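You operate a simulated robot arm through the tools that you are given. There is no shell and no other tool. Be economical: measure what you need, move in short steps, check, and stop when the job is done.

The job below is to be done with a simulated robot arm. You get a single attempt, and the scene is never put back.

TASK
Swap the can on the coaster for the purple mug of tank water.
Fine: about 150 ml; the can stands on the worktop; spill nothing. Set down upright: what you pick out, orange open can.

Only the result counts: the job must be done as asked and must still hold three seconds after the hand-in. Knocking over, shifting, dropping, spilling or breaking anything else fails it.

THE ROBOT
A 6-joint arm with a two-finger parallel gripper, fixed in place. Base frame: the origin is at the foot of the arm, x ahead of it, y to its left, z up; the work surface is at about z = 880. Readings come in mm, degrees, newtons and seconds.
With the tool pointing down near the work surface it reaches from about 240 to 640 mm from the base axis. Its first joint turns from -66.0 to 66.0 degrees. Payload 2.7 kg.
The tool frame sits at the grasp point between the pads (the TCP): z along the fingers, y along the line on which they close. The tips reach 23 mm beyond it. The gripper opens to 94 mm. The fingers are 38 mm wide and 10 mm thick; the gripper's body (54 by 96 mm) begins 39 mm behind the TCP.
Orientation is told as [roll, pitch, yaw] about the base's x, y, z axes, in that order, counted from this pose: with the fingers straight down and closing along the base's y, the tool's x points along the base's -x, its y along +y and its z along -z.

THE INTERFACE
- The arm moves only by the tool send_rows. Its argument "plan" is a list that holds one entry, the list of rows, each a list of 6 numbers: the shift along the tool's x, y, z in units of 300 mm (1.0 is 300 mm), then the turn, a rotation vector about the tool's x, y, z in units of 60 degrees (1.0 is 60 degrees). In form: [[[dx, dy, dz, rx, ry, rz], ...]]. A call has 1 to 20 rows; each row is the pose to reach, as a shift and turn from the pose commanded when the call began, along the tool's axes at that moment. "jaw" is the opening, from 0 (shut) to 1 (fully open), set as the call begins (left out, the last holds). A call with a number of a shift or a turn outside -1 to 1 is refused whole. Rows are played at 5 a second. More than 50 mm and 8.6 degrees between two rows, or a gripper value outside its range, and nothing of the call is played. Where a pose cannot be reached the arm comes as near as it can. A force on the tool above 50 N (or 10 N above the force at the start of the call, whichever is more), or a blocked arm, ends the call early, and 0.2 s more pass. Each finger travels about 45 mm/s and halts on what it meets, pressing with about 42 N; the grip force reading is that of the motor and also rises with nothing between the fingers. The clock runs only during rows and for 0.2 s after the last one: add rows that repeat a pose to give the fingers time. It gives the time, the measured TCP pose, the force on the tool (base axes), the opening and the grip force at its end, in the units of the frame above (readings bear some noise), with the torque about the TCP (base axes, N m) and any sound that the robot's microphone picked up.
- Cameras (640 x 400 px; columns grow to the right, rows downward): "scene" is fixed at [78.7, -435.5, 1404.8]; the picture's right is [0.75, -0.67, 0.00], its down [-0.37, -0.42, -0.83] and it looks along [0.55, 0.62, -0.56] (base axes); focal length 214 px, centre (320, 200). "wrist" rides on the gripper at [86, 16, -74] in the tool frame; the picture's right is [-0.18, 0.98, 0.00], its down [-0.58, -0.11, -0.81] and it looks along [-0.79, -0.15, 0.59] (tool axes); focal length 243 px, centre (320, 200).
- snapshot(camera): a new picture of that camera. It takes no simulated time.
- measure_at(camera, pixels): for up to 12 pixels [column, row] of the newest picture of that camera ("zoom" is the newest enlarged one), the place [x, y, z] in the base frame of the surface seen there, good to about 2 mm. It takes no simulated time.
- close_up(camera, box): a new picture of the part [left, top, right, bottom] of that camera's present view, enlarged. It takes no simulated time.
- sign_off(): hands the job in; it is judged then, once.

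Work in short steps. Measure before you move; look again where a grasp or a placing could have gone wrong, and mend it. You have 80 turns and 46 pictures in all, those below and enlarged ones among them. Open the gripper and draw the arm clear of the work before you hand the job in, unless the task says otherwise; then end with one line.

The tools are called as a command line: name --argument value ..., lists and objects as JSON in quotes. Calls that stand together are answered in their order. send_rows: Moves the arm, as the interface text tells. Its arguments: {"type":"object","properties":{"plan":{"type":"array","items":{"type":"array","items":{"type":"array","items":{"type":"number"}}}},"jaw":{"type":"number"}},"required":["plan"]} The other tools are called the same way: snapshot (camera) takes a picture; measure_at (camera, pixels) gives the place of the surface under pixels of a picture; close_up (camera, box) takes an enlarged picture of a part of a camera's view; sign_off () hands the job in.

At the start:

```text
t: 0.0
tool_pos: [323.2, -121.7, 1334.4]
ee_rot: [0.0, 0.0, 0.1]
force: [-0.3, -0.3, 1.0]
wrist_torque: [0.0, 0.0, 0.01]
grip_width: 94.0
gripper_force: 0.0
```

scene: 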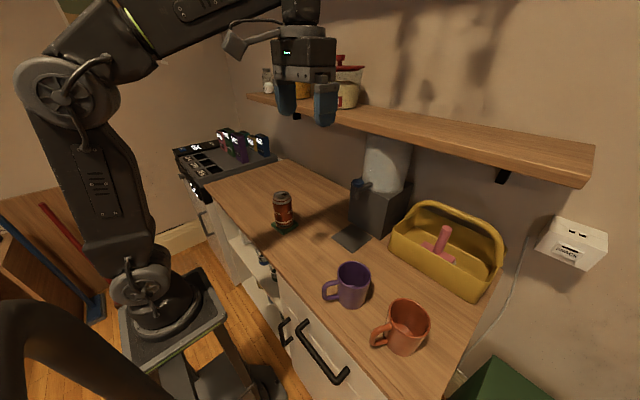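
wrist: 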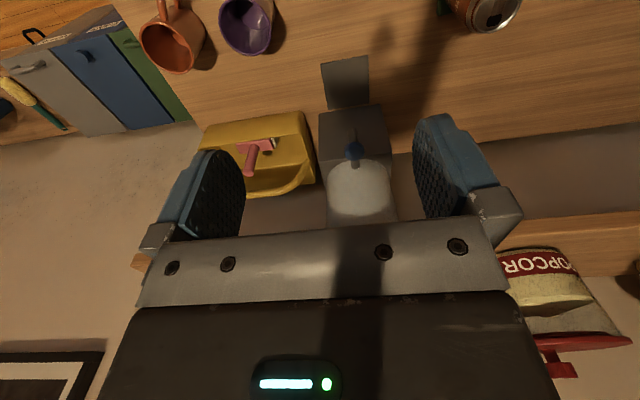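

The scene shows the can at (283,210), the dispenser at (380,190), the purple mug at (350,285) and the orange mug at (403,328). I'll look closer at the can with its coaster, and at the dispenser.

close_up --camera "scene" --box '[320, 120, 440, 260]'

close_up --camera "scene" --box '[250, 180, 320, 240]'

close_up --camera "scene" --box '[310, 250, 440, 360]'

measure_at --camera "scene" --pixels '[[283, 195], [283, 212], [283, 226], [357, 184], [370, 205], [352, 236], [352, 268], [350, 295], [326, 290], [404, 310], [300, 245], [378, 165]]'

```text
2.86 times, centred on (380, 190) of scene
```

zoom: 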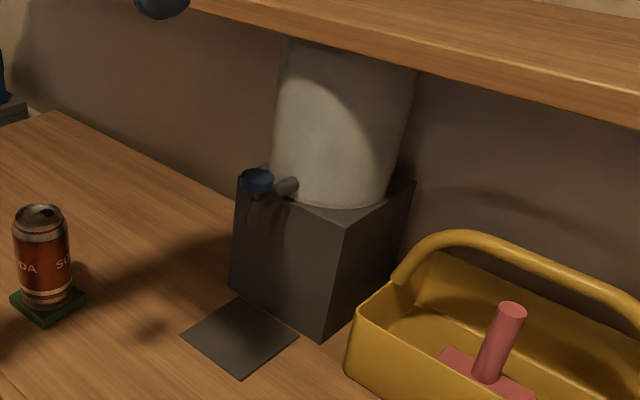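

```text
6.67 times, centred on (285, 210) of scene
```

zoom: 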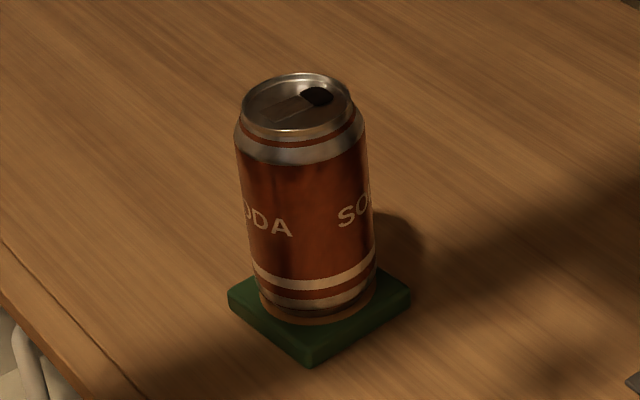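

```text
3.64 times, centred on (375, 305) of scene
```

zoom: 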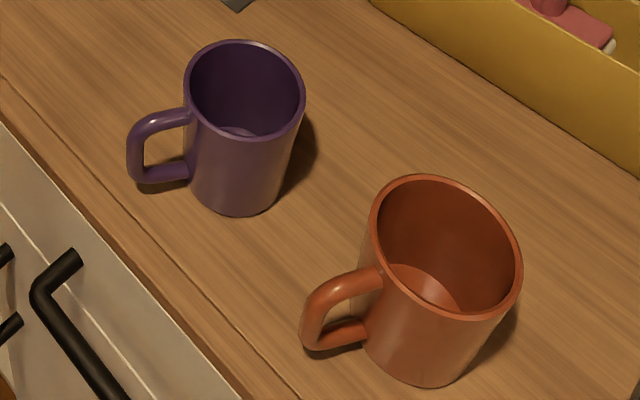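

```text
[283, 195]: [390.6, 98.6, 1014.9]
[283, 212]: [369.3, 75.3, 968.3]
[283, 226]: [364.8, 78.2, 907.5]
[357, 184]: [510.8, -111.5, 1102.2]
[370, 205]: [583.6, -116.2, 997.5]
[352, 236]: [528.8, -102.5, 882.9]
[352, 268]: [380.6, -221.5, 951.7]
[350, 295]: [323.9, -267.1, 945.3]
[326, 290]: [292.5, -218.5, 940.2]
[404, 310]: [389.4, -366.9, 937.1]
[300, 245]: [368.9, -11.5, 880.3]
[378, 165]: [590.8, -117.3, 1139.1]
```

I'll measure the purple mug in the newest enlarged picture: rim, inner floor at (240,133) and handle at (140,150).

measure_at --camera "zoom" --pixels '[[187, 85], [303, 95], [246, 42], [243, 138], [238, 131], [140, 150], [165, 115], [165, 178], [205, 175], [245, 215], [270, 190], [225, 100]]'

close_up --camera "scene" --box '[340, 165, 400, 215]'

close_up --camera "wrist" --box '[290, 40, 420, 240]'

```text
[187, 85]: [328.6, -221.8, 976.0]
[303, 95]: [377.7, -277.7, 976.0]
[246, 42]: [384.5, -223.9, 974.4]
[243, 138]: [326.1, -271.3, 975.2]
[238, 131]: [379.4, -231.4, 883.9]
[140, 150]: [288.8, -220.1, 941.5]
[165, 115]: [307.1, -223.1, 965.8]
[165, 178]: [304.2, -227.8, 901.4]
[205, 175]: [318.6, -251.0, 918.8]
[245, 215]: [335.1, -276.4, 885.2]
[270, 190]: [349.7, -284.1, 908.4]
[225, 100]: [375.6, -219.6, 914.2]
```

```text
8.00 times, centred on (370, 190) of scene
```

zoom: 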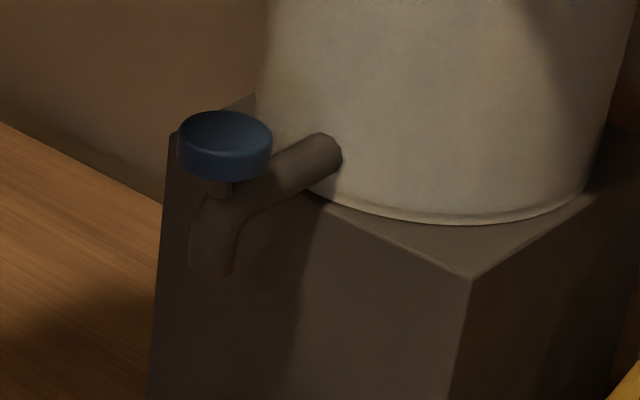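

```text
2.00 times, centred on (355, 140) of wrist
```

zoom: 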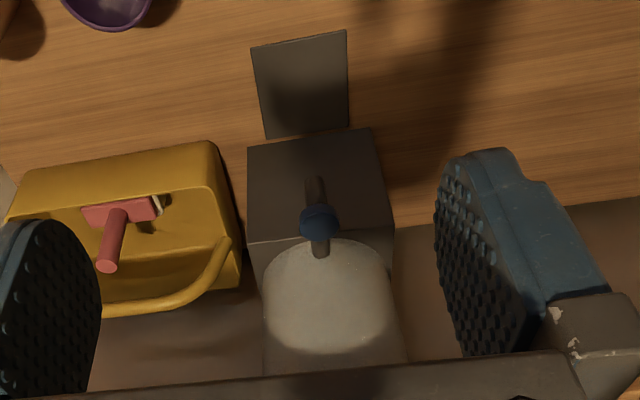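

The newest enlarged picture is the wrist one: knob (320,218), spout (316,188), drip plate corners. I'll measure those, and take another enlarged scene view for the spout.

measure_at --camera "zoom" --pixels '[[320, 210], [303, 220], [337, 222], [320, 235], [316, 185], [316, 195], [255, 48], [345, 32], [268, 138], [349, 128], [248, 150], [370, 132]]'

close_up --camera "scene" --box '[340, 165, 400, 215]'

```text
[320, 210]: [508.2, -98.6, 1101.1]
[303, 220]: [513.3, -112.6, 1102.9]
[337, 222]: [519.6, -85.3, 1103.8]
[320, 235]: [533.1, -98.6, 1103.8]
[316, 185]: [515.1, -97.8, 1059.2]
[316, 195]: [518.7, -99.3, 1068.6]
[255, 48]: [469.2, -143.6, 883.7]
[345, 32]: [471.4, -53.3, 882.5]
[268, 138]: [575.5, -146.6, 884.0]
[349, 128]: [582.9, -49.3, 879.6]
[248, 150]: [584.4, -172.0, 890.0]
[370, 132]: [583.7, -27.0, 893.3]
```

```text
8.00 times, centred on (370, 190) of scene
```

zoom: 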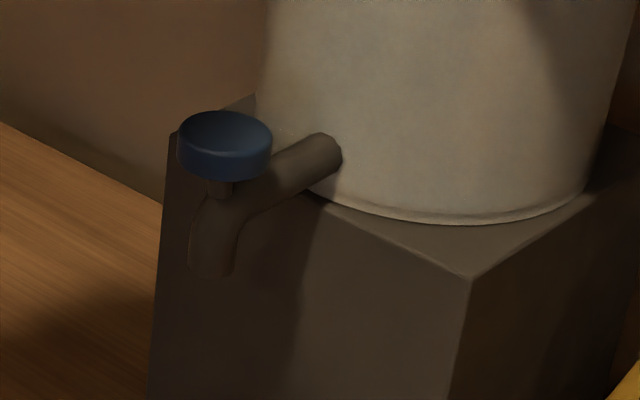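

measure_at --camera "zoom" --pixels '[[225, 135], [185, 150], [225, 170], [220, 188], [210, 240], [212, 272], [193, 265], [233, 265], [280, 180], [330, 150], [460, 272], [420, 180]]'

```text
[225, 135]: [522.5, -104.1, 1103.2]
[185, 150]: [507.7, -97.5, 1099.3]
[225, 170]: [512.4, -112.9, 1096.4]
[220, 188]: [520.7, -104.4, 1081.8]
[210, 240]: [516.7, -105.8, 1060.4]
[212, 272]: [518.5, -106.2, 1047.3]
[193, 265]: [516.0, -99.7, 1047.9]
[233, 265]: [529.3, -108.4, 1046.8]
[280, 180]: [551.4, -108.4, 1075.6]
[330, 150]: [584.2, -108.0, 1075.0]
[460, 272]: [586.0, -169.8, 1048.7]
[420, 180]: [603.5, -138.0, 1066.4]
```

The knob centre is about (522,-99,1103) and the spout mouth about (523,-99,1046). Next I measure the shelf edge, the free worktop, the can and the coaster.

measure_at --camera "scene" --pixels '[[400, 140], [400, 132], [500, 178], [310, 112], [250, 165], [270, 165], [300, 190], [320, 210], [215, 190], [330, 180], [240, 210], [300, 175]]'

close_up --camera "scene" --box '[250, 180, 320, 240]'

```text
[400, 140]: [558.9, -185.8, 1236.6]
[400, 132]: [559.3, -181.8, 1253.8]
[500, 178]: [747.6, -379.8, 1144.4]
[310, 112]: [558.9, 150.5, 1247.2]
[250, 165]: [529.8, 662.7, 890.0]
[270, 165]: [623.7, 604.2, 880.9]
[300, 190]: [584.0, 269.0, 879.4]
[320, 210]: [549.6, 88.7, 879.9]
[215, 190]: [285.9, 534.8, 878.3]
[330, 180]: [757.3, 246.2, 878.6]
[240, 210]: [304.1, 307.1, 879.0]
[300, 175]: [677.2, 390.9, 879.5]
```

```text
6.67 times, centred on (285, 210) of scene
```

zoom: 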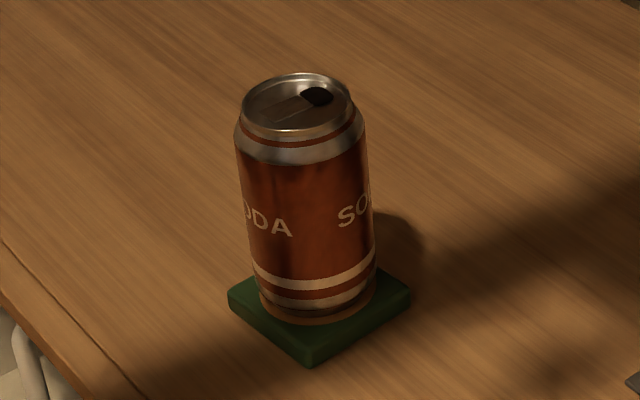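

measure_at --camera "zoom" --pixels '[[245, 102], [348, 100], [300, 75], [295, 128], [240, 200], [371, 200], [305, 200], [230, 295], [410, 292], [308, 365], [308, 352], [375, 262]]'

snapshot --camera "wrist"

```text
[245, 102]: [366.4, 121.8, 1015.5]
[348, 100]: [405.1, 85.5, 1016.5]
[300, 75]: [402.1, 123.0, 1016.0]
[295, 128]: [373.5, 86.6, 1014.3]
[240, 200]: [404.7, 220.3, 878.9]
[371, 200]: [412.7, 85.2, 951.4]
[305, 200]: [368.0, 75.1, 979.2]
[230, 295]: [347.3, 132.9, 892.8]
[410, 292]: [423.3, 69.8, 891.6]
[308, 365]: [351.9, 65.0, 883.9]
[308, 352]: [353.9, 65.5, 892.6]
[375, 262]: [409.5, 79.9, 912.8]
```

```text
36 pictures are left
```

wrist: 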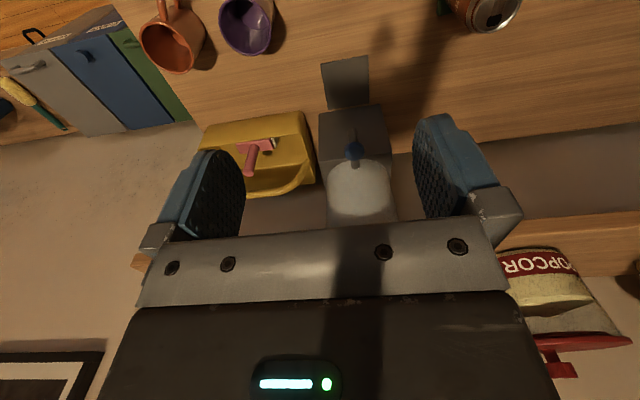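

The can's axis is at about (386,104) with its top at 1016, and the coaster's centre is about (386,102) with its top at 892. I move the open gripper above the can.

send_rows --plan '[[[-0.026, 0.094, 0.085, 0, 0, 0], [-0.052, 0.188, 0.17, 0, 0, 0], [-0.078, 0.282, 0.255, 0, 0, 0], [-0.105, 0.376, 0.34, 0, 0, 0], [-0.131, 0.47, 0.426, 0, 0, 0], [-0.157, 0.564, 0.511, 0, 0, 0], [-0.183, 0.658, 0.596, 0, 0, 0], [-0.209, 0.752, 0.681, 0, 0, 0], [-0.209, 0.752, 0.681, 0, 0, 0]]]' --jaw 1

snapshot --camera "wrist"

```text
t: 2.0
tool_pos: [382.8, 106.2, 1128.6]
ee_rot: [-0.1, 0.0, 0.0]
force: [-1.1, -0.3, 0.5]
wrist_torque: [-0.02, 0.0, 0.0]
grip_width: 93.9
gripper_force: 0.1
```

```text
35 pictures are left
```

wrist: 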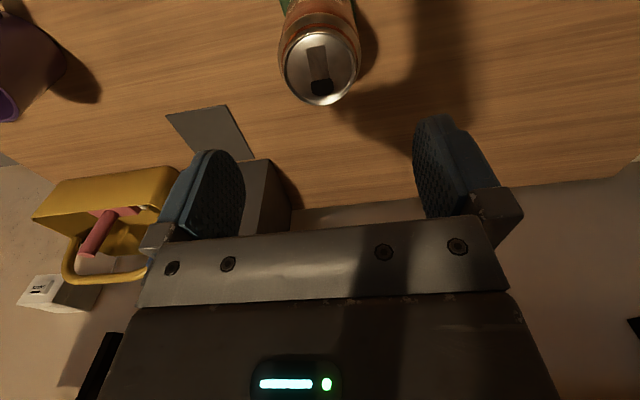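

The can top is at (320,68) in the wrist view. I measure its rim from here.

measure_at --camera "wrist" --pixels '[[286, 68], [357, 68], [320, 34], [322, 100], [283, 50], [358, 45], [320, 55]]'

```text
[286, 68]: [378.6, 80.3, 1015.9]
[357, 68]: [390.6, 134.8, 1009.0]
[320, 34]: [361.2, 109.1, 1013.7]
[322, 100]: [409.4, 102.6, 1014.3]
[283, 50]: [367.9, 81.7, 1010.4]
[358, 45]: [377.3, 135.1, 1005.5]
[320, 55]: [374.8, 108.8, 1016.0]
```

The can's centre is about (386,106), so the gripper is aligned. I descend to about z 990 with the jaws open.

send_rows --plan '[[[-0.005, 0, 0.1, 0, 0, 0], [-0.01, 0, 0.2, 0, 0, 0], [-0.01, 0, 0.3, 0, 0, 0], [-0.01, 0, 0.4, 0, 0, 0], [-0.01, 0, 0.46, 0, 0, 0], [-0.01, 0, 0.46, 0, 0, 0]]]'

close_up --camera "scene" --box '[230, 130, 350, 250]'

```text
t: 3.4
tool_pos: [387.6, 105.0, 991.2]
ee_rot: [0.0, 0.1, 0.1]
force: [-0.2, 0.0, -0.3]
wrist_torque: [-0.02, 0.05, -0.01]
grip_width: 94.0
gripper_force: 0.0
```

```text
3.33 times, centred on (290, 190) of scene
```

zoom: 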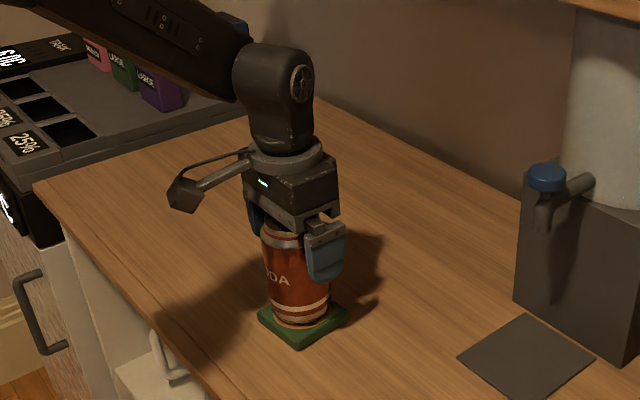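

The fingers straddle the can. I close gently to just under its width and check.

send_rows --plan '[[[0, 0, 0, 0, 0, 0], [0, 0, 0, 0, 0, 0], [0, 0, 0, 0, 0, 0], [0, 0, 0, 0, 0, 0], [0, 0, 0, 0, 0, 0]]]' --jaw 0.66

```text
t: 4.6
tool_pos: [386.8, 105.1, 991.5]
ee_rot: [0.0, -0.1, 0.0]
force: [1.0, -0.1, 0.1]
wrist_torque: [-0.03, 0.02, 0.04]
grip_width: 63.2
gripper_force: 41.9
```

Grip holds at 63.2 mm and 42 N. I lift the can 40 mm and carry it to about (400,260).

send_rows --plan '[[[0, 0, -0.04, 0, 0, 0], [0, 0, -0.09, 0, 0, 0], [0, 0, -0.135, 0, 0, 0], [-0.005, 0.05, -0.135, 0, 0, 0], [-0.012, 0.14, -0.135, 0, 0, 0], [-0.02, 0.23, -0.135, 0, 0, 0], [-0.03, 0.32, -0.135, 0, 0, 0], [-0.04, 0.41, -0.135, 0, 0, 0], [-0.043, 0.48, -0.135, 0, 0, 0], [-0.043, 0.51, -0.135, 0, 0, 0], [-0.043, 0.51, -0.135, 0, 0, 0]]]'

close_up --camera "scene" --box '[200, 110, 340, 250]'

```text
t: 7.0
tool_pos: [400.8, 257.9, 1032.4]
ee_rot: [-0.1, 0.0, 0.2]
force: [-0.3, 0.6, -0.5]
wrist_torque: [0.01, 0.02, 0.01]
grip_width: 63.2
gripper_force: 41.8
```

```text
2.86 times, centred on (270, 180) of scene
```

zoom: 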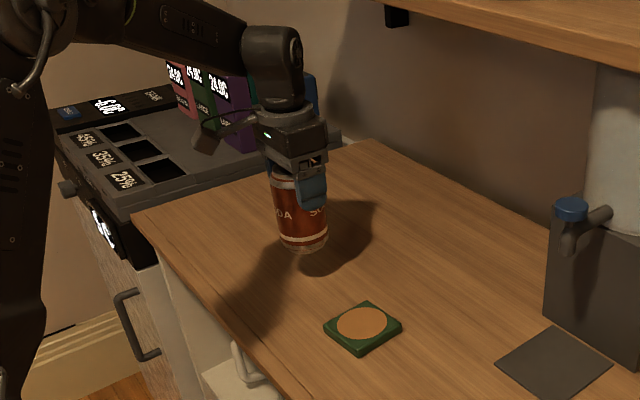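

The coaster stayed in place (360,325 in the enlarged picture). I lower the can slowly toward the worktop.

send_rows --plan '[[[0, 0, 0.06, 0, 0, 0], [0, 0, 0.12, 0, 0, 0], [0, 0, 0.15, 0, 0, 0], [0, 0, 0.165, 0, 0, 0], [0, 0, 0.17, 0, 0, 0], [0, 0, 0.174, 0, 0, 0], [0, 0, 0.174, 0, 0, 0]]]'

close_up --camera "scene" --box '[240, 150, 300, 210]'

```text
t: 8.6
tool_pos: [400.0, 257.3, 980.2]
ee_rot: [0.0, 0.0, 0.0]
force: [0.2, 0.7, -0.2]
wrist_torque: [-0.03, 0.0, -0.01]
grip_width: 63.4
gripper_force: 42.2
```

```text
6.67 times, centred on (270, 180) of scene
```

zoom: 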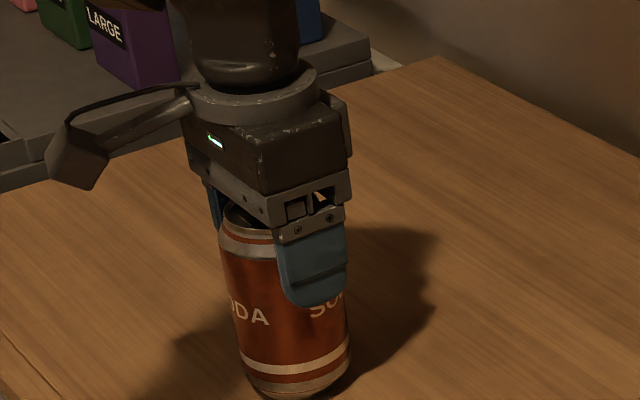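

No contact force yet, so I lower in 0.6 mm steps while watching the force.

send_rows --plan '[[[0, 0, 0.002, 0, 0, 0], [0, 0, 0.004, 0, 0, 0], [0, 0, 0.004, 0, 0, 0]]]'

send_rows --plan '[[[0, 0, 0.002, 0, 0, 0], [0, 0, 0.003, 0, 0, 0], [0, 0, 0.003, 0, 0, 0]]]'

```text
t: 9.4
tool_pos: [400.3, 257.5, 978.5]
ee_rot: [0.0, 0.0, 0.0]
force: [0.2, 1.1, 0.3]
wrist_torque: [0.0, 0.04, -0.01]
grip_width: 63.3
gripper_force: 42.1
```

```text
t: 10.2
tool_pos: [400.3, 258.0, 978.0]
ee_rot: [0.0, 0.0, -0.1]
force: [0.0, -0.1, -0.1]
wrist_torque: [-0.01, -0.02, 0.01]
grip_width: 63.5
gripper_force: 42.3
```

Still no contact. I measure the coaster disc's top and the rim of the can to find the remaining gap.

close_up --camera "scene" --box '[240, 170, 330, 240]'

measure_at --camera "zoom" --pixels '[[330, 330], [290, 330], [360, 320], [325, 300], [305, 365], [325, 395], [400, 250], [330, 285]]'

```text
5.71 times, centred on (285, 205) of scene
```

zoom: 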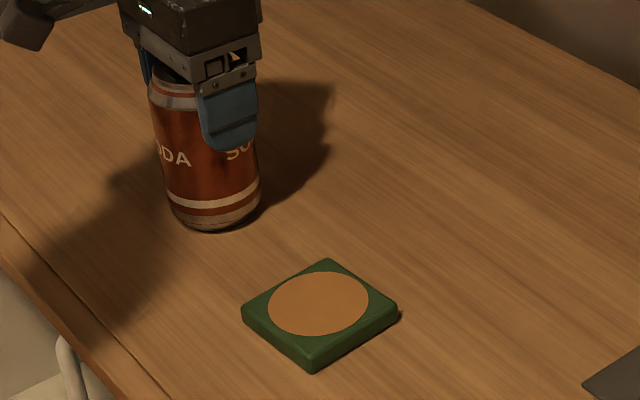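

```text
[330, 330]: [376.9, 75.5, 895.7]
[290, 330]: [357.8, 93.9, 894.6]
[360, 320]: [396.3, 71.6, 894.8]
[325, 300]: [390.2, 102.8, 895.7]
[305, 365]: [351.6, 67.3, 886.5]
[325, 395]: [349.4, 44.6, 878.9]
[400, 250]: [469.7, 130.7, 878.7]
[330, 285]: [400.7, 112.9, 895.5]
```

The coaster's top is about 895 and the worktop 879, so about 2.5 mm remain. I lower further in small steps.

send_rows --plan '[[[0, 0, 0.002, 0, 0, 0], [0, 0, 0.004, 0, 0, 0], [0, 0, 0.005, 0, 0, 0], [0, 0, 0.005, 0, 0, 0]]]'

send_rows --plan '[[[0, 0, 0.0015, 0, 0, 0], [0, 0, 0.003, 0, 0, 0], [0, 0, 0.003, 0, 0, 0]]]'

```text
t: 11.2
tool_pos: [399.8, 255.4, 976.3]
ee_rot: [-0.1, 0.0, -0.1]
force: [0.4, 0.0, 0.5]
wrist_torque: [0.0, -0.03, 0.01]
grip_width: 63.3
gripper_force: 42.5
```

```text
t: 12.0
tool_pos: [399.5, 257.4, 977.2]
ee_rot: [0.1, 0.0, 0.1]
force: [-0.7, -0.3, 7.0]
wrist_torque: [0.0, 0.15, -0.03]
grip_width: 63.4
gripper_force: 42.3
```

Contact shows as 7 N upward. I open the jaws and rise clear.

send_rows --plan '[[[0, 0, 0, 0, 0, 0], [0, 0, 0, 0, 0, 0], [0, 0, 0, 0, 0, 0], [0, 0, 0, 0, 0, 0]]]' --jaw 1

send_rows --plan '[[[0, 0, -0.05, 0, 0, 0], [0, 0, -0.15, 0, 0, 0], [0, 0, -0.3, 0, 0, 0], [0, 0, -0.45, 0, 0, 0], [0, 0, -0.55, 0, 0, 0], [0, 0, -0.55, 0, 0, 0]]]'

snapshot --camera "scene"

```text
t: 13.0
tool_pos: [399.1, 256.7, 976.3]
ee_rot: [0.0, 0.0, 0.0]
force: [-0.9, 0.4, -0.5]
wrist_torque: [-0.01, -0.01, 0.04]
grip_width: 93.8
gripper_force: 0.1
```

```text
t: 14.4
tool_pos: [399.1, 257.4, 1140.3]
ee_rot: [0.0, 0.0, 0.2]
force: [1.4, 0.4, 0.0]
wrist_torque: [0.0, 0.01, 0.02]
grip_width: 94.1
gripper_force: 0.0
```

```text
30 pictures are left
```

scene: 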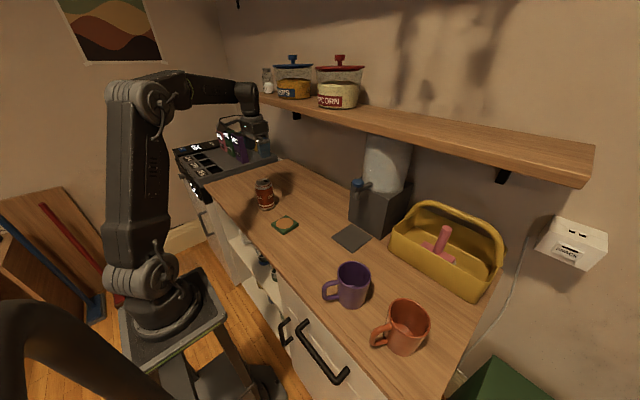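

The can stands at (264,195) and the coaster is clear. Next I carry the open gripper across toward the purple mug, then yaw it -30° so the handle faces the palm.

send_rows --plan '[[[0.011, -0.12, 0.01, 0, 0, 0], [0.022, -0.24, 0.02, 0, 0, 0], [0.033, -0.36, 0.03, 0, 0, 0], [0.044, -0.48, 0.04, 0, 0, 0], [0.055, -0.6, 0.05, 0, 0, 0], [0.066, -0.72, 0.06, 0, 0, 0], [0.077, -0.843, 0.067, 0, 0, 0]]]'

send_rows --plan '[[[0.011, -0.12, 0.01, 0, 0, 0.07], [0.022, -0.24, 0.02, 0, 0, 0.14], [0.033, -0.36, 0.03, 0, 0, 0.21], [0.044, -0.48, 0.04, 0, 0, 0.28], [0.055, -0.6, 0.05, 0, 0, 0.35], [0.066, -0.72, 0.06, 0, 0, 0.42], [0.077, -0.843, 0.067, 0, 0, 0.5], [0.077, -0.843, 0.067, 0, 0, 0.5]]]'

send_rows --plan '[[[0, 0, 0, 0, -0.125, 0], [0, 0, 0, 0, -0.25, 0], [0, 0, 0, 0, -0.375, 0], [0, 0, 0, 0, -0.5, 0], [0, 0, 0, 0, -0.625, 0], [0, 0, 0, 0, -0.75, 0], [0, 0, 0, 0, -0.75, 0]]]'

snapshot --camera "wrist"

snapshot --camera "scene"

```text
t: 16.0
tool_pos: [376.4, 4.1, 1120.7]
ee_rot: [0.0, 0.0, 0.1]
force: [0.0, -0.2, -0.2]
wrist_torque: [0.02, 0.0, 0.0]
grip_width: 94.2
gripper_force: 0.0
```

```text
t: 17.8
tool_pos: [353.0, -249.4, 1101.8]
ee_rot: [0.1, 0.0, -30.0]
force: [0.4, -0.4, -0.1]
wrist_torque: [-0.01, -0.04, 0.05]
grip_width: 93.8
gripper_force: 0.0
```

```text
t: 19.4
tool_pos: [353.4, -248.7, 1100.3]
ee_rot: [0.0, -45.0, -30.0]
force: [-0.7, 0.3, -0.2]
wrist_torque: [-0.04, 0.0, -0.05]
grip_width: 94.0
gripper_force: 0.1
```

```text
29 pictures are left
```

wrist: 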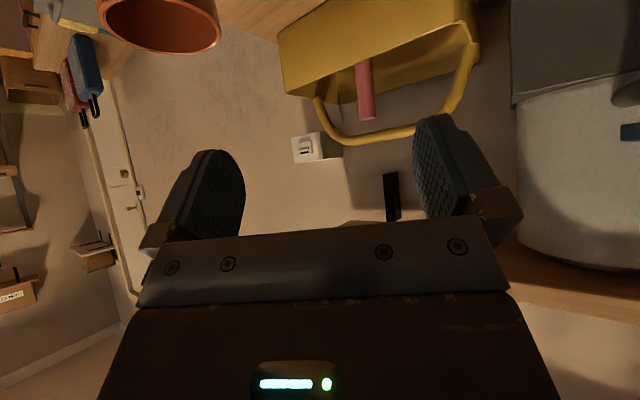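

```text
28 pictures are left
```

scene: 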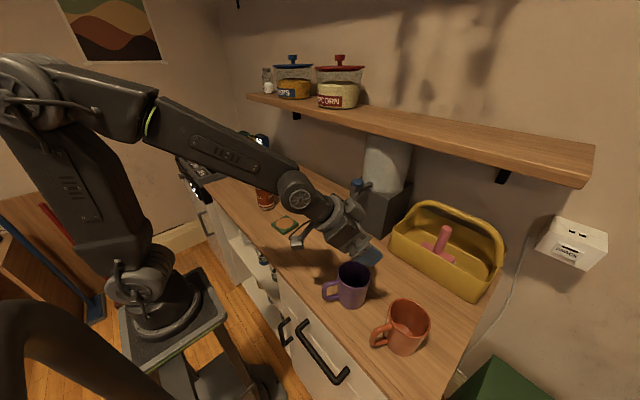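

Tilt is reachable. Before descending I check the orange mug's rim and the purple mug's rim for finger clearance.

measure_at --camera "scene" --pixels '[[389, 314], [430, 321], [408, 299], [410, 337], [338, 270], [352, 288], [362, 286], [370, 275], [327, 290], [380, 340]]'

```text
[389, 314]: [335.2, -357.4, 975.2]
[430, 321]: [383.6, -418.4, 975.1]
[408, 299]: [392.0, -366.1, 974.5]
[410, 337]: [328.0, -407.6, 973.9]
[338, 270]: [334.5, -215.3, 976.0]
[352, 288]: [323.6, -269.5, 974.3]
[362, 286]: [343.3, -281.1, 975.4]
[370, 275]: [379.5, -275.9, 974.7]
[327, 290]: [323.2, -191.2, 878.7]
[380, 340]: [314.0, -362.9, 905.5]
```

Clearances are good: the purple mug's centre is about (353.5,-248.5) with a 75 mm diameter, and the orange mug is about 139 mm away. I descend vertically, first most of the way.

send_rows --plan '[[[0.07, 0, 0.07, 0, 0, 0], [0.14, 0, 0.14, 0, 0, 0], [0.2, 0, 0.2, 0, 0, 0], [0.25, 0, 0.25, 0, 0, 0], [0.25, 0, 0.25, 0, 0, 0]]]'

close_up --camera "scene" --box '[290, 210, 430, 330]'

snapshot --camera "wrist"

```text
t: 20.6
tool_pos: [353.4, -250.1, 992.5]
ee_rot: [0.0, -45.0, -29.8]
force: [-0.1, 1.0, 0.0]
wrist_torque: [-0.02, -0.01, -0.03]
grip_width: 94.2
gripper_force: 0.0
out of reach, approached as far as the arm can: row 2
```

```text
3.33 times, centred on (360, 270) of scene
```

zoom: 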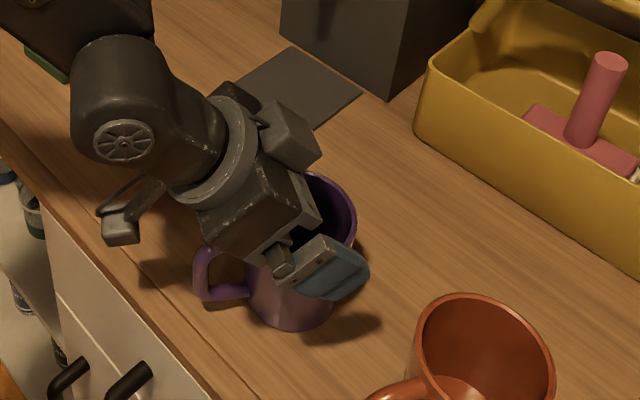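

```text
26 pictures are left
```

wrist: 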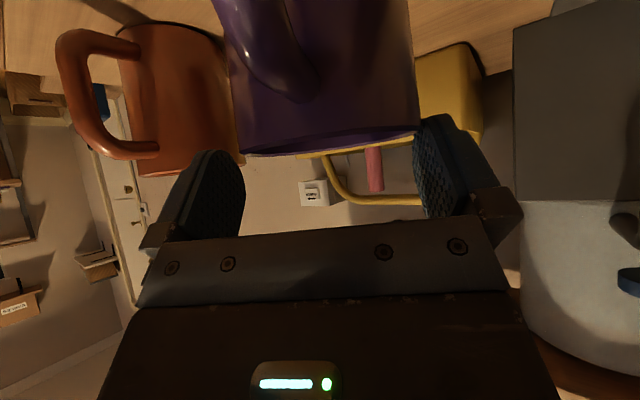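

The mug lies between the fingers (225–418 px against finger faces 245–415, and it is nearer the camera). I descend the last 24 mm slowly.

send_rows --plan '[[[0.015, 0, 0.015, 0, 0, 0], [0.03, 0, 0.03, 0, 0, 0], [0.045, 0, 0.045, 0, 0, 0], [0.056, 0, 0.056, 0, 0, 0], [0.056, 0, 0.056, 0, 0, 0]]]'

close_up --camera "scene" --box '[310, 240, 400, 320]'

```text
t: 21.8
tool_pos: [353.9, -249.6, 970.6]
ee_rot: [-0.1, -45.1, -29.9]
force: [0.7, 0.5, 0.0]
wrist_torque: [-0.01, -0.02, 0.02]
grip_width: 94.2
gripper_force: 0.0
```

```text
5.00 times, centred on (355, 280) of scene
```

zoom: 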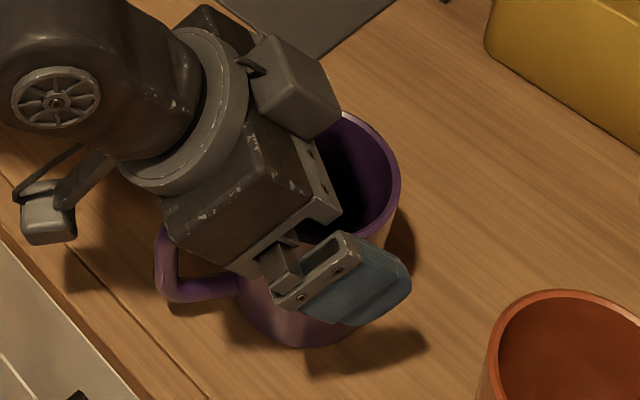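

A block on the upper side of the wrist at (295,85) in the enlarged picture could meet the tap later. I measure it while closing the grip.

measure_at --camera "zoom" --pixels '[[272, 40], [335, 80], [340, 125], [300, 135], [255, 85], [300, 90], [320, 200], [265, 125], [210, 20]]'

send_rows --plan '[[[0, 0, 0, 0, 0, 0], [0, 0, 0, 0, 0, 0], [0, 0, 0, 0, 0, 0], [0, 0, 0, 0, 0, 0], [0, 0, 0, 0, 0, 0]]]' --jaw 0.77

```text
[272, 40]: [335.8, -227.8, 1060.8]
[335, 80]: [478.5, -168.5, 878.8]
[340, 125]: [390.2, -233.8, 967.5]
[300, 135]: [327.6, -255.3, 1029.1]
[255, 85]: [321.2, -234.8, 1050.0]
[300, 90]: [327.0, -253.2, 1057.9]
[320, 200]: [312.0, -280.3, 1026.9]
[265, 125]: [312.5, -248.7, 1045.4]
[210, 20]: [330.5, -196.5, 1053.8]
```

```text
t: 23.0
tool_pos: [354.1, -249.1, 971.2]
ee_rot: [-0.1, -44.9, -29.9]
force: [1.1, 0.4, 0.4]
wrist_torque: [-0.03, -0.03, 0.07]
grip_width: 79.1
gripper_force: 42.4
```

The mug is gripped at 79 mm and 42 N. The wrist block lies about 20 mm behind the mug axis and up to 91 mm above TCP, so I'll centre the mug slightly in front of the spout (x≈513). I lift 25 mm first.

send_rows --plan '[[[-0.01, 0, -0.01, 0, 0, 0], [-0.03, 0, -0.03, 0, 0, 0], [-0.059, 0, -0.059, 0, 0, 0], [-0.059, 0, -0.059, 0, 0, 0]]]'

close_up --camera "scene" --box '[290, 210, 430, 330]'

```text
t: 24.0
tool_pos: [352.1, -249.4, 994.5]
ee_rot: [0.0, -45.1, -30.0]
force: [-0.7, 0.1, -3.6]
wrist_torque: [0.02, -0.02, -0.01]
grip_width: 79.1
gripper_force: 42.5
```

```text
3.33 times, centred on (360, 270) of scene
```

zoom: 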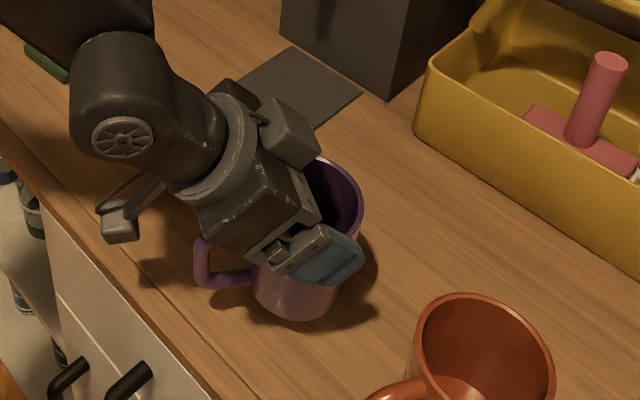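

The mug is lifted upright, and the force shows about 3.6 N of weight. Now I bring it sideways to (400,-98) while turning the yaw back to 0.

send_rows --plan '[[[0.0115, 0.086, -0.0153, -0.059, 0, -0.059], [0.023, 0.172, -0.0307, -0.118, 0, -0.118], [0.0345, 0.258, -0.046, -0.177, 0, -0.177], [0.046, 0.344, -0.0613, -0.236, 0, -0.236], [0.0575, 0.43, -0.0767, -0.295, 0, -0.295], [0.069, 0.516, -0.092, -0.354, 0, -0.354], [0.069, 0.516, -0.092, -0.354, 0, -0.354]]]'

close_up --camera "scene" --box '[270, 140, 430, 280]'

```text
t: 25.6
tool_pos: [401.2, -97.8, 1000.4]
ee_rot: [0.0, -45.1, 0.0]
force: [0.7, 0.2, -3.5]
wrist_torque: [-0.01, -0.02, -0.02]
grip_width: 78.9
gripper_force: 42.3
```

```text
2.86 times, centred on (350, 210) of scene
```

zoom: 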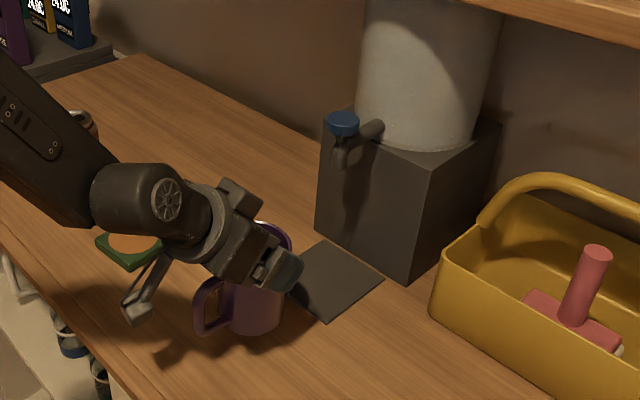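

The path forward is clear. I move the mug to about (513,-99), staying about 10 mm above the plate.

send_rows --plan '[[[-0.046, 0, 0.06, 0, 0, 0], [-0.092, -0.001, 0.12, 0, 0, 0], [-0.137, -0.002, 0.18, 0, 0, 0], [-0.183, -0.003, 0.24, 0, 0, 0], [-0.21, -0.004, 0.275, 0, 0, 0], [-0.229, -0.004, 0.299, 0, 0, 0], [-0.229, -0.004, 0.299, 0, 0, 0]]]'

close_up --camera "scene" --box '[310, 150, 410, 260]'

```text
t: 27.2
tool_pos: [513.5, -98.3, 984.8]
ee_rot: [0.0, -45.0, 0.2]
force: [0.3, 0.2, -2.2]
wrist_torque: [0.01, -0.01, 0.02]
grip_width: 79.0
gripper_force: 42.0
```

```text
3.64 times, centred on (360, 205) of scene
```

zoom: 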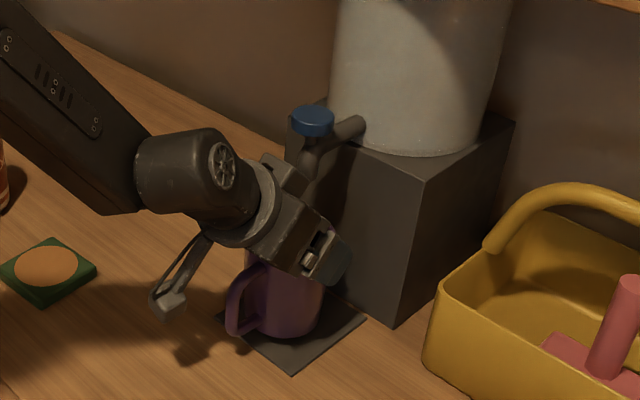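

No contact with the tap. I lower the mug onto the plate in small steps.

send_rows --plan '[[[0.008, 0, 0.008, 0, 0, 0], [0.014, 0, 0.014, 0, 0, 0], [0.018, 0, 0.018, 0, 0, 0], [0.018, 0, 0.018, 0, 0, 0]]]'

send_rows --plan '[[[0.002, 0, 0.002, 0, 0, 0], [0.004, 0, 0.004, 0, 0, 0], [0.004, 0, 0.004, 0, 0, 0]]]'

```text
t: 28.2
tool_pos: [513.3, -97.7, 977.3]
ee_rot: [0.0, -45.0, 0.1]
force: [0.6, 0.3, -2.6]
wrist_torque: [-0.02, -0.03, 0.02]
grip_width: 78.6
gripper_force: 42.3
```

```text
t: 29.0
tool_pos: [513.1, -99.2, 975.6]
ee_rot: [0.0, -45.1, 0.1]
force: [1.0, 0.5, -2.3]
wrist_torque: [0.02, 0.02, -0.04]
grip_width: 79.0
gripper_force: 41.9
```

send_rows --plan '[[[0.0015, 0, 0.0015, 0, 0, 0], [0.003, 0, 0.003, 0, 0, 0], [0.003, 0, 0.003, 0, 0, 0]]]'

```text
t: 29.8
tool_pos: [513.8, -98.5, 974.4]
ee_rot: [-0.1, -45.1, 0.1]
force: [-1.5, -0.5, 3.0]
wrist_torque: [-0.24, 0.25, -0.03]
grip_width: 79.1
gripper_force: 42.2
```

The force changed sign to +3 N, so the mug is seated. I open and withdraw back along the tool axis.

send_rows --plan '[[[0, 0, 0, 0, 0, 0], [0, 0, 0, 0, 0, 0], [0, 0, 0, 0, 0, 0], [0, 0, 0, 0, 0, 0]]]' --jaw 1

send_rows --plan '[[[0, 0, -0.05, 0, 0, 0], [0, 0, -0.12, 0, 0, 0], [0, 0, -0.25, 0, 0, 0], [0, 0, -0.4, 0, 0, 0], [0, 0, -0.55, 0, 0, 0], [0, 0, -0.7, 0, 0, 0], [0, 0, -0.7, 0, 0, 0]]]'

close_up --camera "scene" --box '[310, 150, 430, 260]'

snapshot --camera "wrist"

```text
t: 30.8
tool_pos: [514.1, -99.3, 973.7]
ee_rot: [0.0, -45.1, 0.0]
force: [0.3, -0.5, 0.0]
wrist_torque: [-0.03, -0.03, 0.0]
grip_width: 94.0
gripper_force: 0.0
```

```text
t: 32.4
tool_pos: [361.3, -98.9, 1121.6]
ee_rot: [0.0, -45.0, -0.1]
force: [0.6, 0.5, -0.7]
wrist_torque: [0.02, 0.0, -0.01]
grip_width: 93.9
gripper_force: 0.0
```

```text
3.64 times, centred on (370, 205) of scene
```

zoom: 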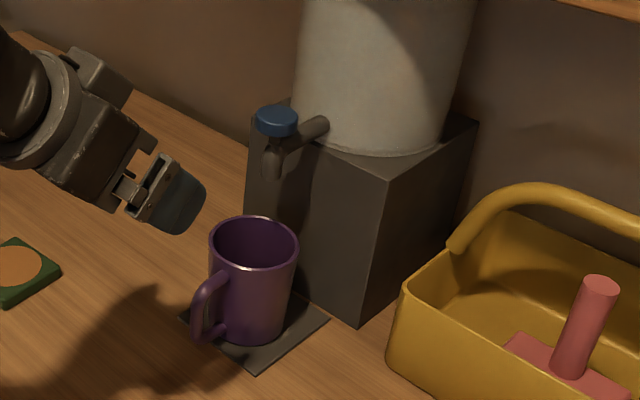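

```text
20 pictures are left
```

wrist: 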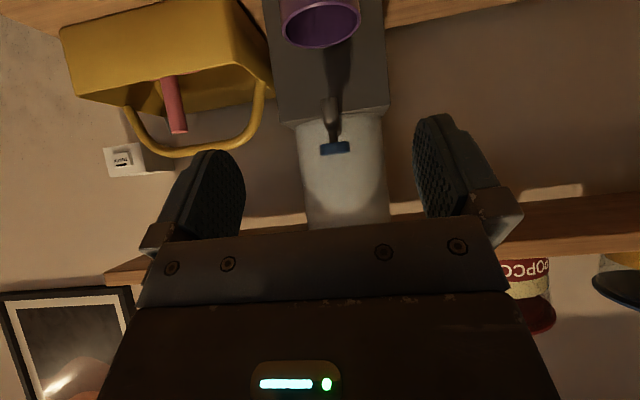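

The mug stands under the spout at (253,280) in the enlarged picture. I verify its rim centre and the knob, then shut the fingers and tilt to 30° for pressing.

measure_at --camera "zoom" --pixels '[[210, 240], [297, 240], [255, 218], [255, 268], [276, 120], [255, 340]]'

measure_at --camera "wrist" --pixels '[[335, 148], [322, 148], [348, 147], [330, 120], [330, 103]]'

send_rows --plan '[[[0, 0, -0.05, 0, 0.08, 0], [0, 0, -0.1, 0, 0.16, 0], [0, 0, -0.1, 0, 0.25, 0], [0, 0, -0.1, 0, 0.25, 0], [0, 0, -0.1, 0, 0.25, 0], [0, 0, -0.1, 0, 0.25, 0], [0, 0, -0.1, 0, 0.25, 0]]]' --jaw 0

```text
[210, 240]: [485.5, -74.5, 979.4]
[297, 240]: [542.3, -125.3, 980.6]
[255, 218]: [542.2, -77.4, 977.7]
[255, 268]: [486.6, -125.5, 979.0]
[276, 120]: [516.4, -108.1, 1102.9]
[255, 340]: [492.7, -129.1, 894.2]
```

```text
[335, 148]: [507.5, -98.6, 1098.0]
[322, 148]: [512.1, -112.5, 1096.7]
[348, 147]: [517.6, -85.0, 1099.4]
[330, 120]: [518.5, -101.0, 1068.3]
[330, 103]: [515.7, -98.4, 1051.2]
```

```text
t: 34.0
tool_pos: [344.1, -99.5, 1143.4]
ee_rot: [0.1, -30.0, 0.1]
force: [-0.1, 0.1, 0.0]
wrist_torque: [-0.02, -0.01, -0.02]
grip_width: 0.0
gripper_force: 42.1
```

The mug centre is about (514,-100) and the knob centre (521,-99), so the stream falls inside the rim. I move the shut fingertips above the knob.

send_rows --plan '[[[-0.11, 0, 0.048, 0, 0, 0], [-0.22, 0, 0.096, 0, 0, 0], [-0.33, 0, 0.144, 0, 0, 0], [-0.44, 0, 0.192, 0, 0, 0], [-0.52, 0, 0.22, 0, 0, 0], [-0.565, 0, 0.241, 0, 0, 0], [-0.565, 0, 0.241, 0, 0, 0]]]'

close_up --camera "scene" --box '[310, 100, 430, 260]'

```text
t: 35.6
tool_pos: [520.0, -108.5, 1159.2]
ee_rot: [1.5, -31.0, 0.1]
force: [0.1, 0.5, -1.2]
wrist_torque: [-0.03, 0.04, -0.01]
grip_width: 0.3
gripper_force: 42.2
out of reach, approached as far as the arm can: row 4, 5, 6, 7
```

```text
2.50 times, centred on (370, 180) of scene
```

zoom: 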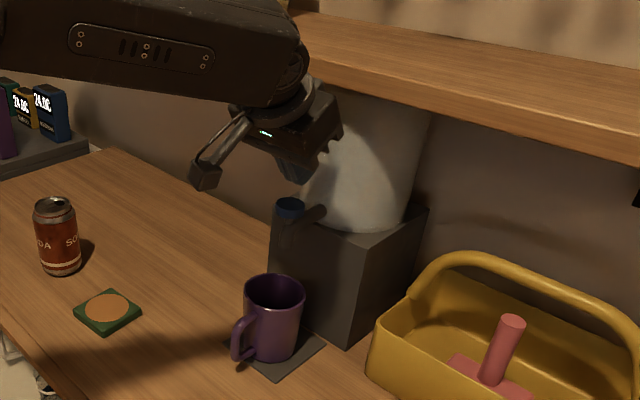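

The pose came out of reach there (1.5° roll error). I back off, tilt to 45° and align the yaw with the arm plane (-11°), then retry.

send_rows --plan '[[[0.0865, 0, -0.05, 0, 0, 0], [0.173, 0, -0.1, 0, -0.08, 0], [0.173, 0, -0.1, 0, -0.16, 0], [0.173, 0, -0.1, 0, -0.25, 0], [0.173, 0, -0.1, 0, -0.25, 0]]]'

send_rows --plan '[[[0, 0, 0, 0.065, 0, 0.065], [0, 0, 0, 0.13, 0, 0.13], [0, 0, 0, 0.13, 0, 0.13]]]'

```text
t: 36.8
tool_pos: [458.9, -108.2, 1158.9]
ee_rot: [0.0, -45.1, 0.0]
force: [-0.4, 0.4, -0.2]
wrist_torque: [0.03, -0.01, 0.01]
grip_width: 0.3
gripper_force: 41.4
out of reach, approached as far as the arm can: row 1
```

```text
t: 37.6
tool_pos: [459.5, -108.1, 1161.0]
ee_rot: [-0.1, -45.0, -10.9]
force: [0.1, -0.6, 0.4]
wrist_torque: [0.0, -0.01, 0.0]
grip_width: 0.2
gripper_force: 41.9
```

Both poses were met. Now I approach above the knob to about (518,-98.5,1150).

send_rows --plan '[[[-0.035, 0.023, 0.051, 0, 0, 0], [-0.07, 0.046, 0.102, 0, 0, 0], [-0.107, 0.069, 0.155, 0, 0, 0], [-0.107, 0.069, 0.155, 0, 0, 0]]]'

close_up --camera "scene" --box '[330, 130, 420, 260]'

```text
t: 38.6
tool_pos: [516.7, -105.8, 1145.0]
ee_rot: [0.6, -45.2, -10.9]
force: [-0.8, 0.6, -0.4]
wrist_torque: [0.03, 0.02, 0.01]
grip_width: 0.2
gripper_force: 42.1
out of reach, approached as far as the arm can: row 3, 4
```

```text
3.08 times, centred on (375, 195) of scene
```

zoom: 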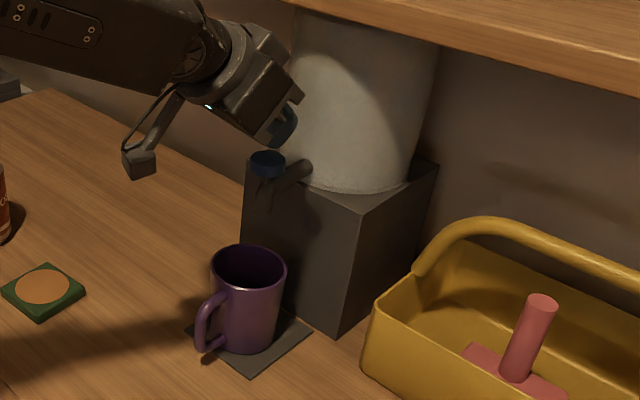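

The fingertips are at (517,-106), still over the knob (521,-99, radius 14). I step down 9 mm while nudging y, and watch the readings.

send_rows --plan '[[[0.007, 0.005, 0.007, 0, 0, 0], [0.014, 0.01, 0.014, 0, 0, 0], [0.021, 0.015, 0.021, 0, 0, 0], [0.021, 0.015, 0.021, 0, 0, 0]]]'

close_up --camera "scene" --box '[340, 150, 400, 200]'

```text
t: 39.6
tool_pos: [515.4, -101.8, 1135.7]
ee_rot: [0.5, -45.2, -10.9]
force: [-0.3, -0.6, -0.4]
wrist_torque: [0.02, 0.01, 0.01]
grip_width: 0.0
gripper_force: 41.9
```

```text
8.00 times, centred on (370, 175) of scene
```

zoom: 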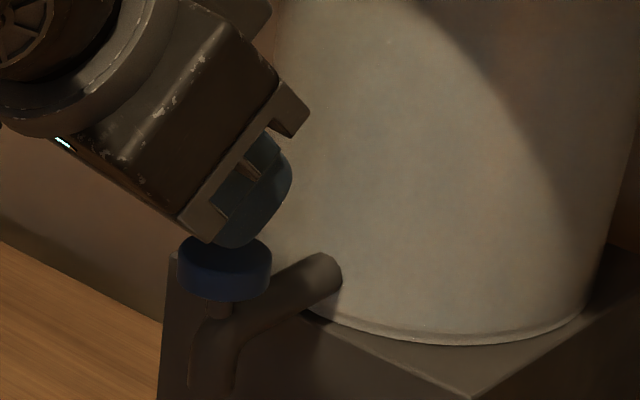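

The tip hovers just above the knob at (240,245). I press down in 1.5 mm steps.

send_rows --plan '[[[0.0035, 0, 0.0035, 0, 0, 0], [0.007, 0, 0.007, 0, 0, 0], [0.0105, 0, 0.0105, 0, 0, 0]]]'

send_rows --plan '[[[0.0035, 0, 0.0035, 0, 0, 0], [0.007, 0, 0.007, 0, 0, 0]]]'

```text
t: 40.4
tool_pos: [516.2, -103.1, 1131.9]
ee_rot: [0.3, -45.1, -10.9]
force: [-0.4, 0.2, 0.6]
wrist_torque: [-0.01, 0.04, 0.01]
grip_width: 0.1
gripper_force: 42.8
```

```text
t: 41.0
tool_pos: [516.3, -102.7, 1130.2]
ee_rot: [0.3, -45.2, -10.9]
force: [0.2, -0.2, 0.6]
wrist_torque: [0.0, 0.04, 0.01]
grip_width: 0.1
gripper_force: 42.2
```

send_rows --plan '[[[0.0035, 0, 0.0035, 0, 0, 0], [0.007, 0, 0.007, 0, 0, 0]]]'

send_rows --plan '[[[0.0035, 0, 0.0035, 0, 0, 0], [0.007, 0, 0.007, 0, 0, 0]]]'

```text
t: 41.6
tool_pos: [516.3, -102.4, 1125.6]
ee_rot: [0.2, -45.1, -11.0]
force: [0.6, 0.8, 1.7]
wrist_torque: [0.03, 0.0, 0.03]
grip_width: 0.0
gripper_force: 42.5
```

```text
t: 42.2
tool_pos: [516.4, -102.2, 1124.2]
ee_rot: [0.1, -45.1, -11.0]
force: [-2.9, -1.7, 6.9]
wrist_torque: [-0.06, 0.07, 0.01]
grip_width: 0.0
gripper_force: 41.9
```

Contact at 7 N with the TCP at 1124. I press 1.5 mm more and look for a stream.

send_rows --plan '[[[0.0035, 0, 0.0035, 0, 0, 0]]]'

close_up --camera "scene" --box '[330, 165, 400, 255]'

```text
t: 42.6
tool_pos: [517.6, -101.9, 1124.2]
ee_rot: [-0.1, -45.3, -10.9]
force: [-1.4, -2.2, 11.0]
wrist_torque: [-0.1, -0.01, 0.06]
grip_width: 0.1
gripper_force: 42.1
```

```text
4.44 times, centred on (365, 210) of scene
```

zoom: 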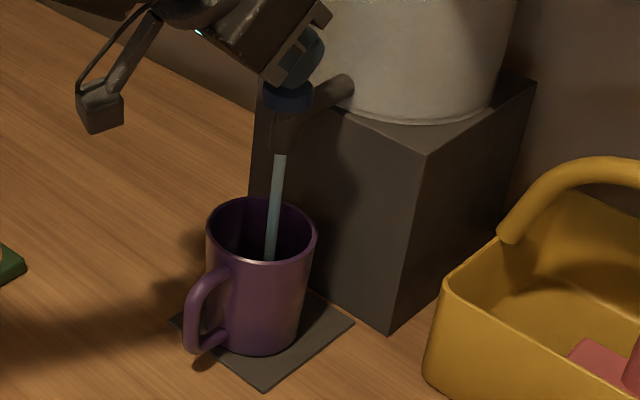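

Water runs into the mug. I hold for another 0.8 s, then look for the level.

send_rows --plan '[[[0, 0, 0, 0, 0, 0], [0, 0, 0, 0, 0, 0], [0, 0, 0, 0, 0, 0]]]'

close_up --camera "scene" --box '[340, 190, 390, 250]'

measure_at --camera "zoom" --pixels '[[200, 160], [200, 180], [230, 170], [230, 190], [170, 180], [250, 185], [255, 160], [150, 170]]'

```text
t: 43.4
tool_pos: [515.3, -101.9, 1123.2]
ee_rot: [0.2, -45.1, -11.0]
force: [2.9, -5.1, 13.6]
wrist_torque: [-0.14, -0.16, -0.04]
grip_width: 0.3
gripper_force: 41.7
```

```text
6.67 times, centred on (365, 220) of scene
```

zoom: 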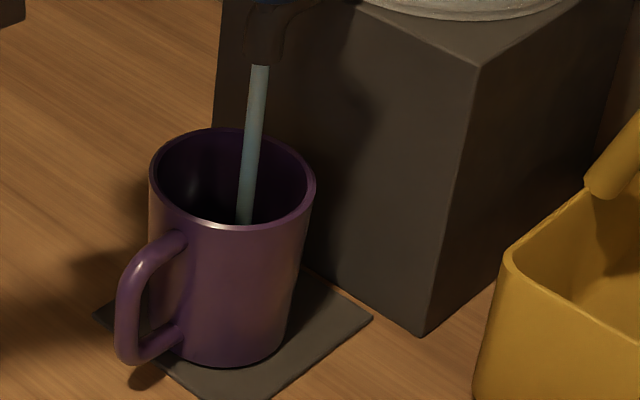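

```text
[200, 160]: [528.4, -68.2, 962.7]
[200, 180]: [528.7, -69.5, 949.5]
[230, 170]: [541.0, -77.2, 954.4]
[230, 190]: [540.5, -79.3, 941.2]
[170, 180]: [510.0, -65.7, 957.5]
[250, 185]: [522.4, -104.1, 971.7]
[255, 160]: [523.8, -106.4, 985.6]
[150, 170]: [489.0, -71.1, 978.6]
```

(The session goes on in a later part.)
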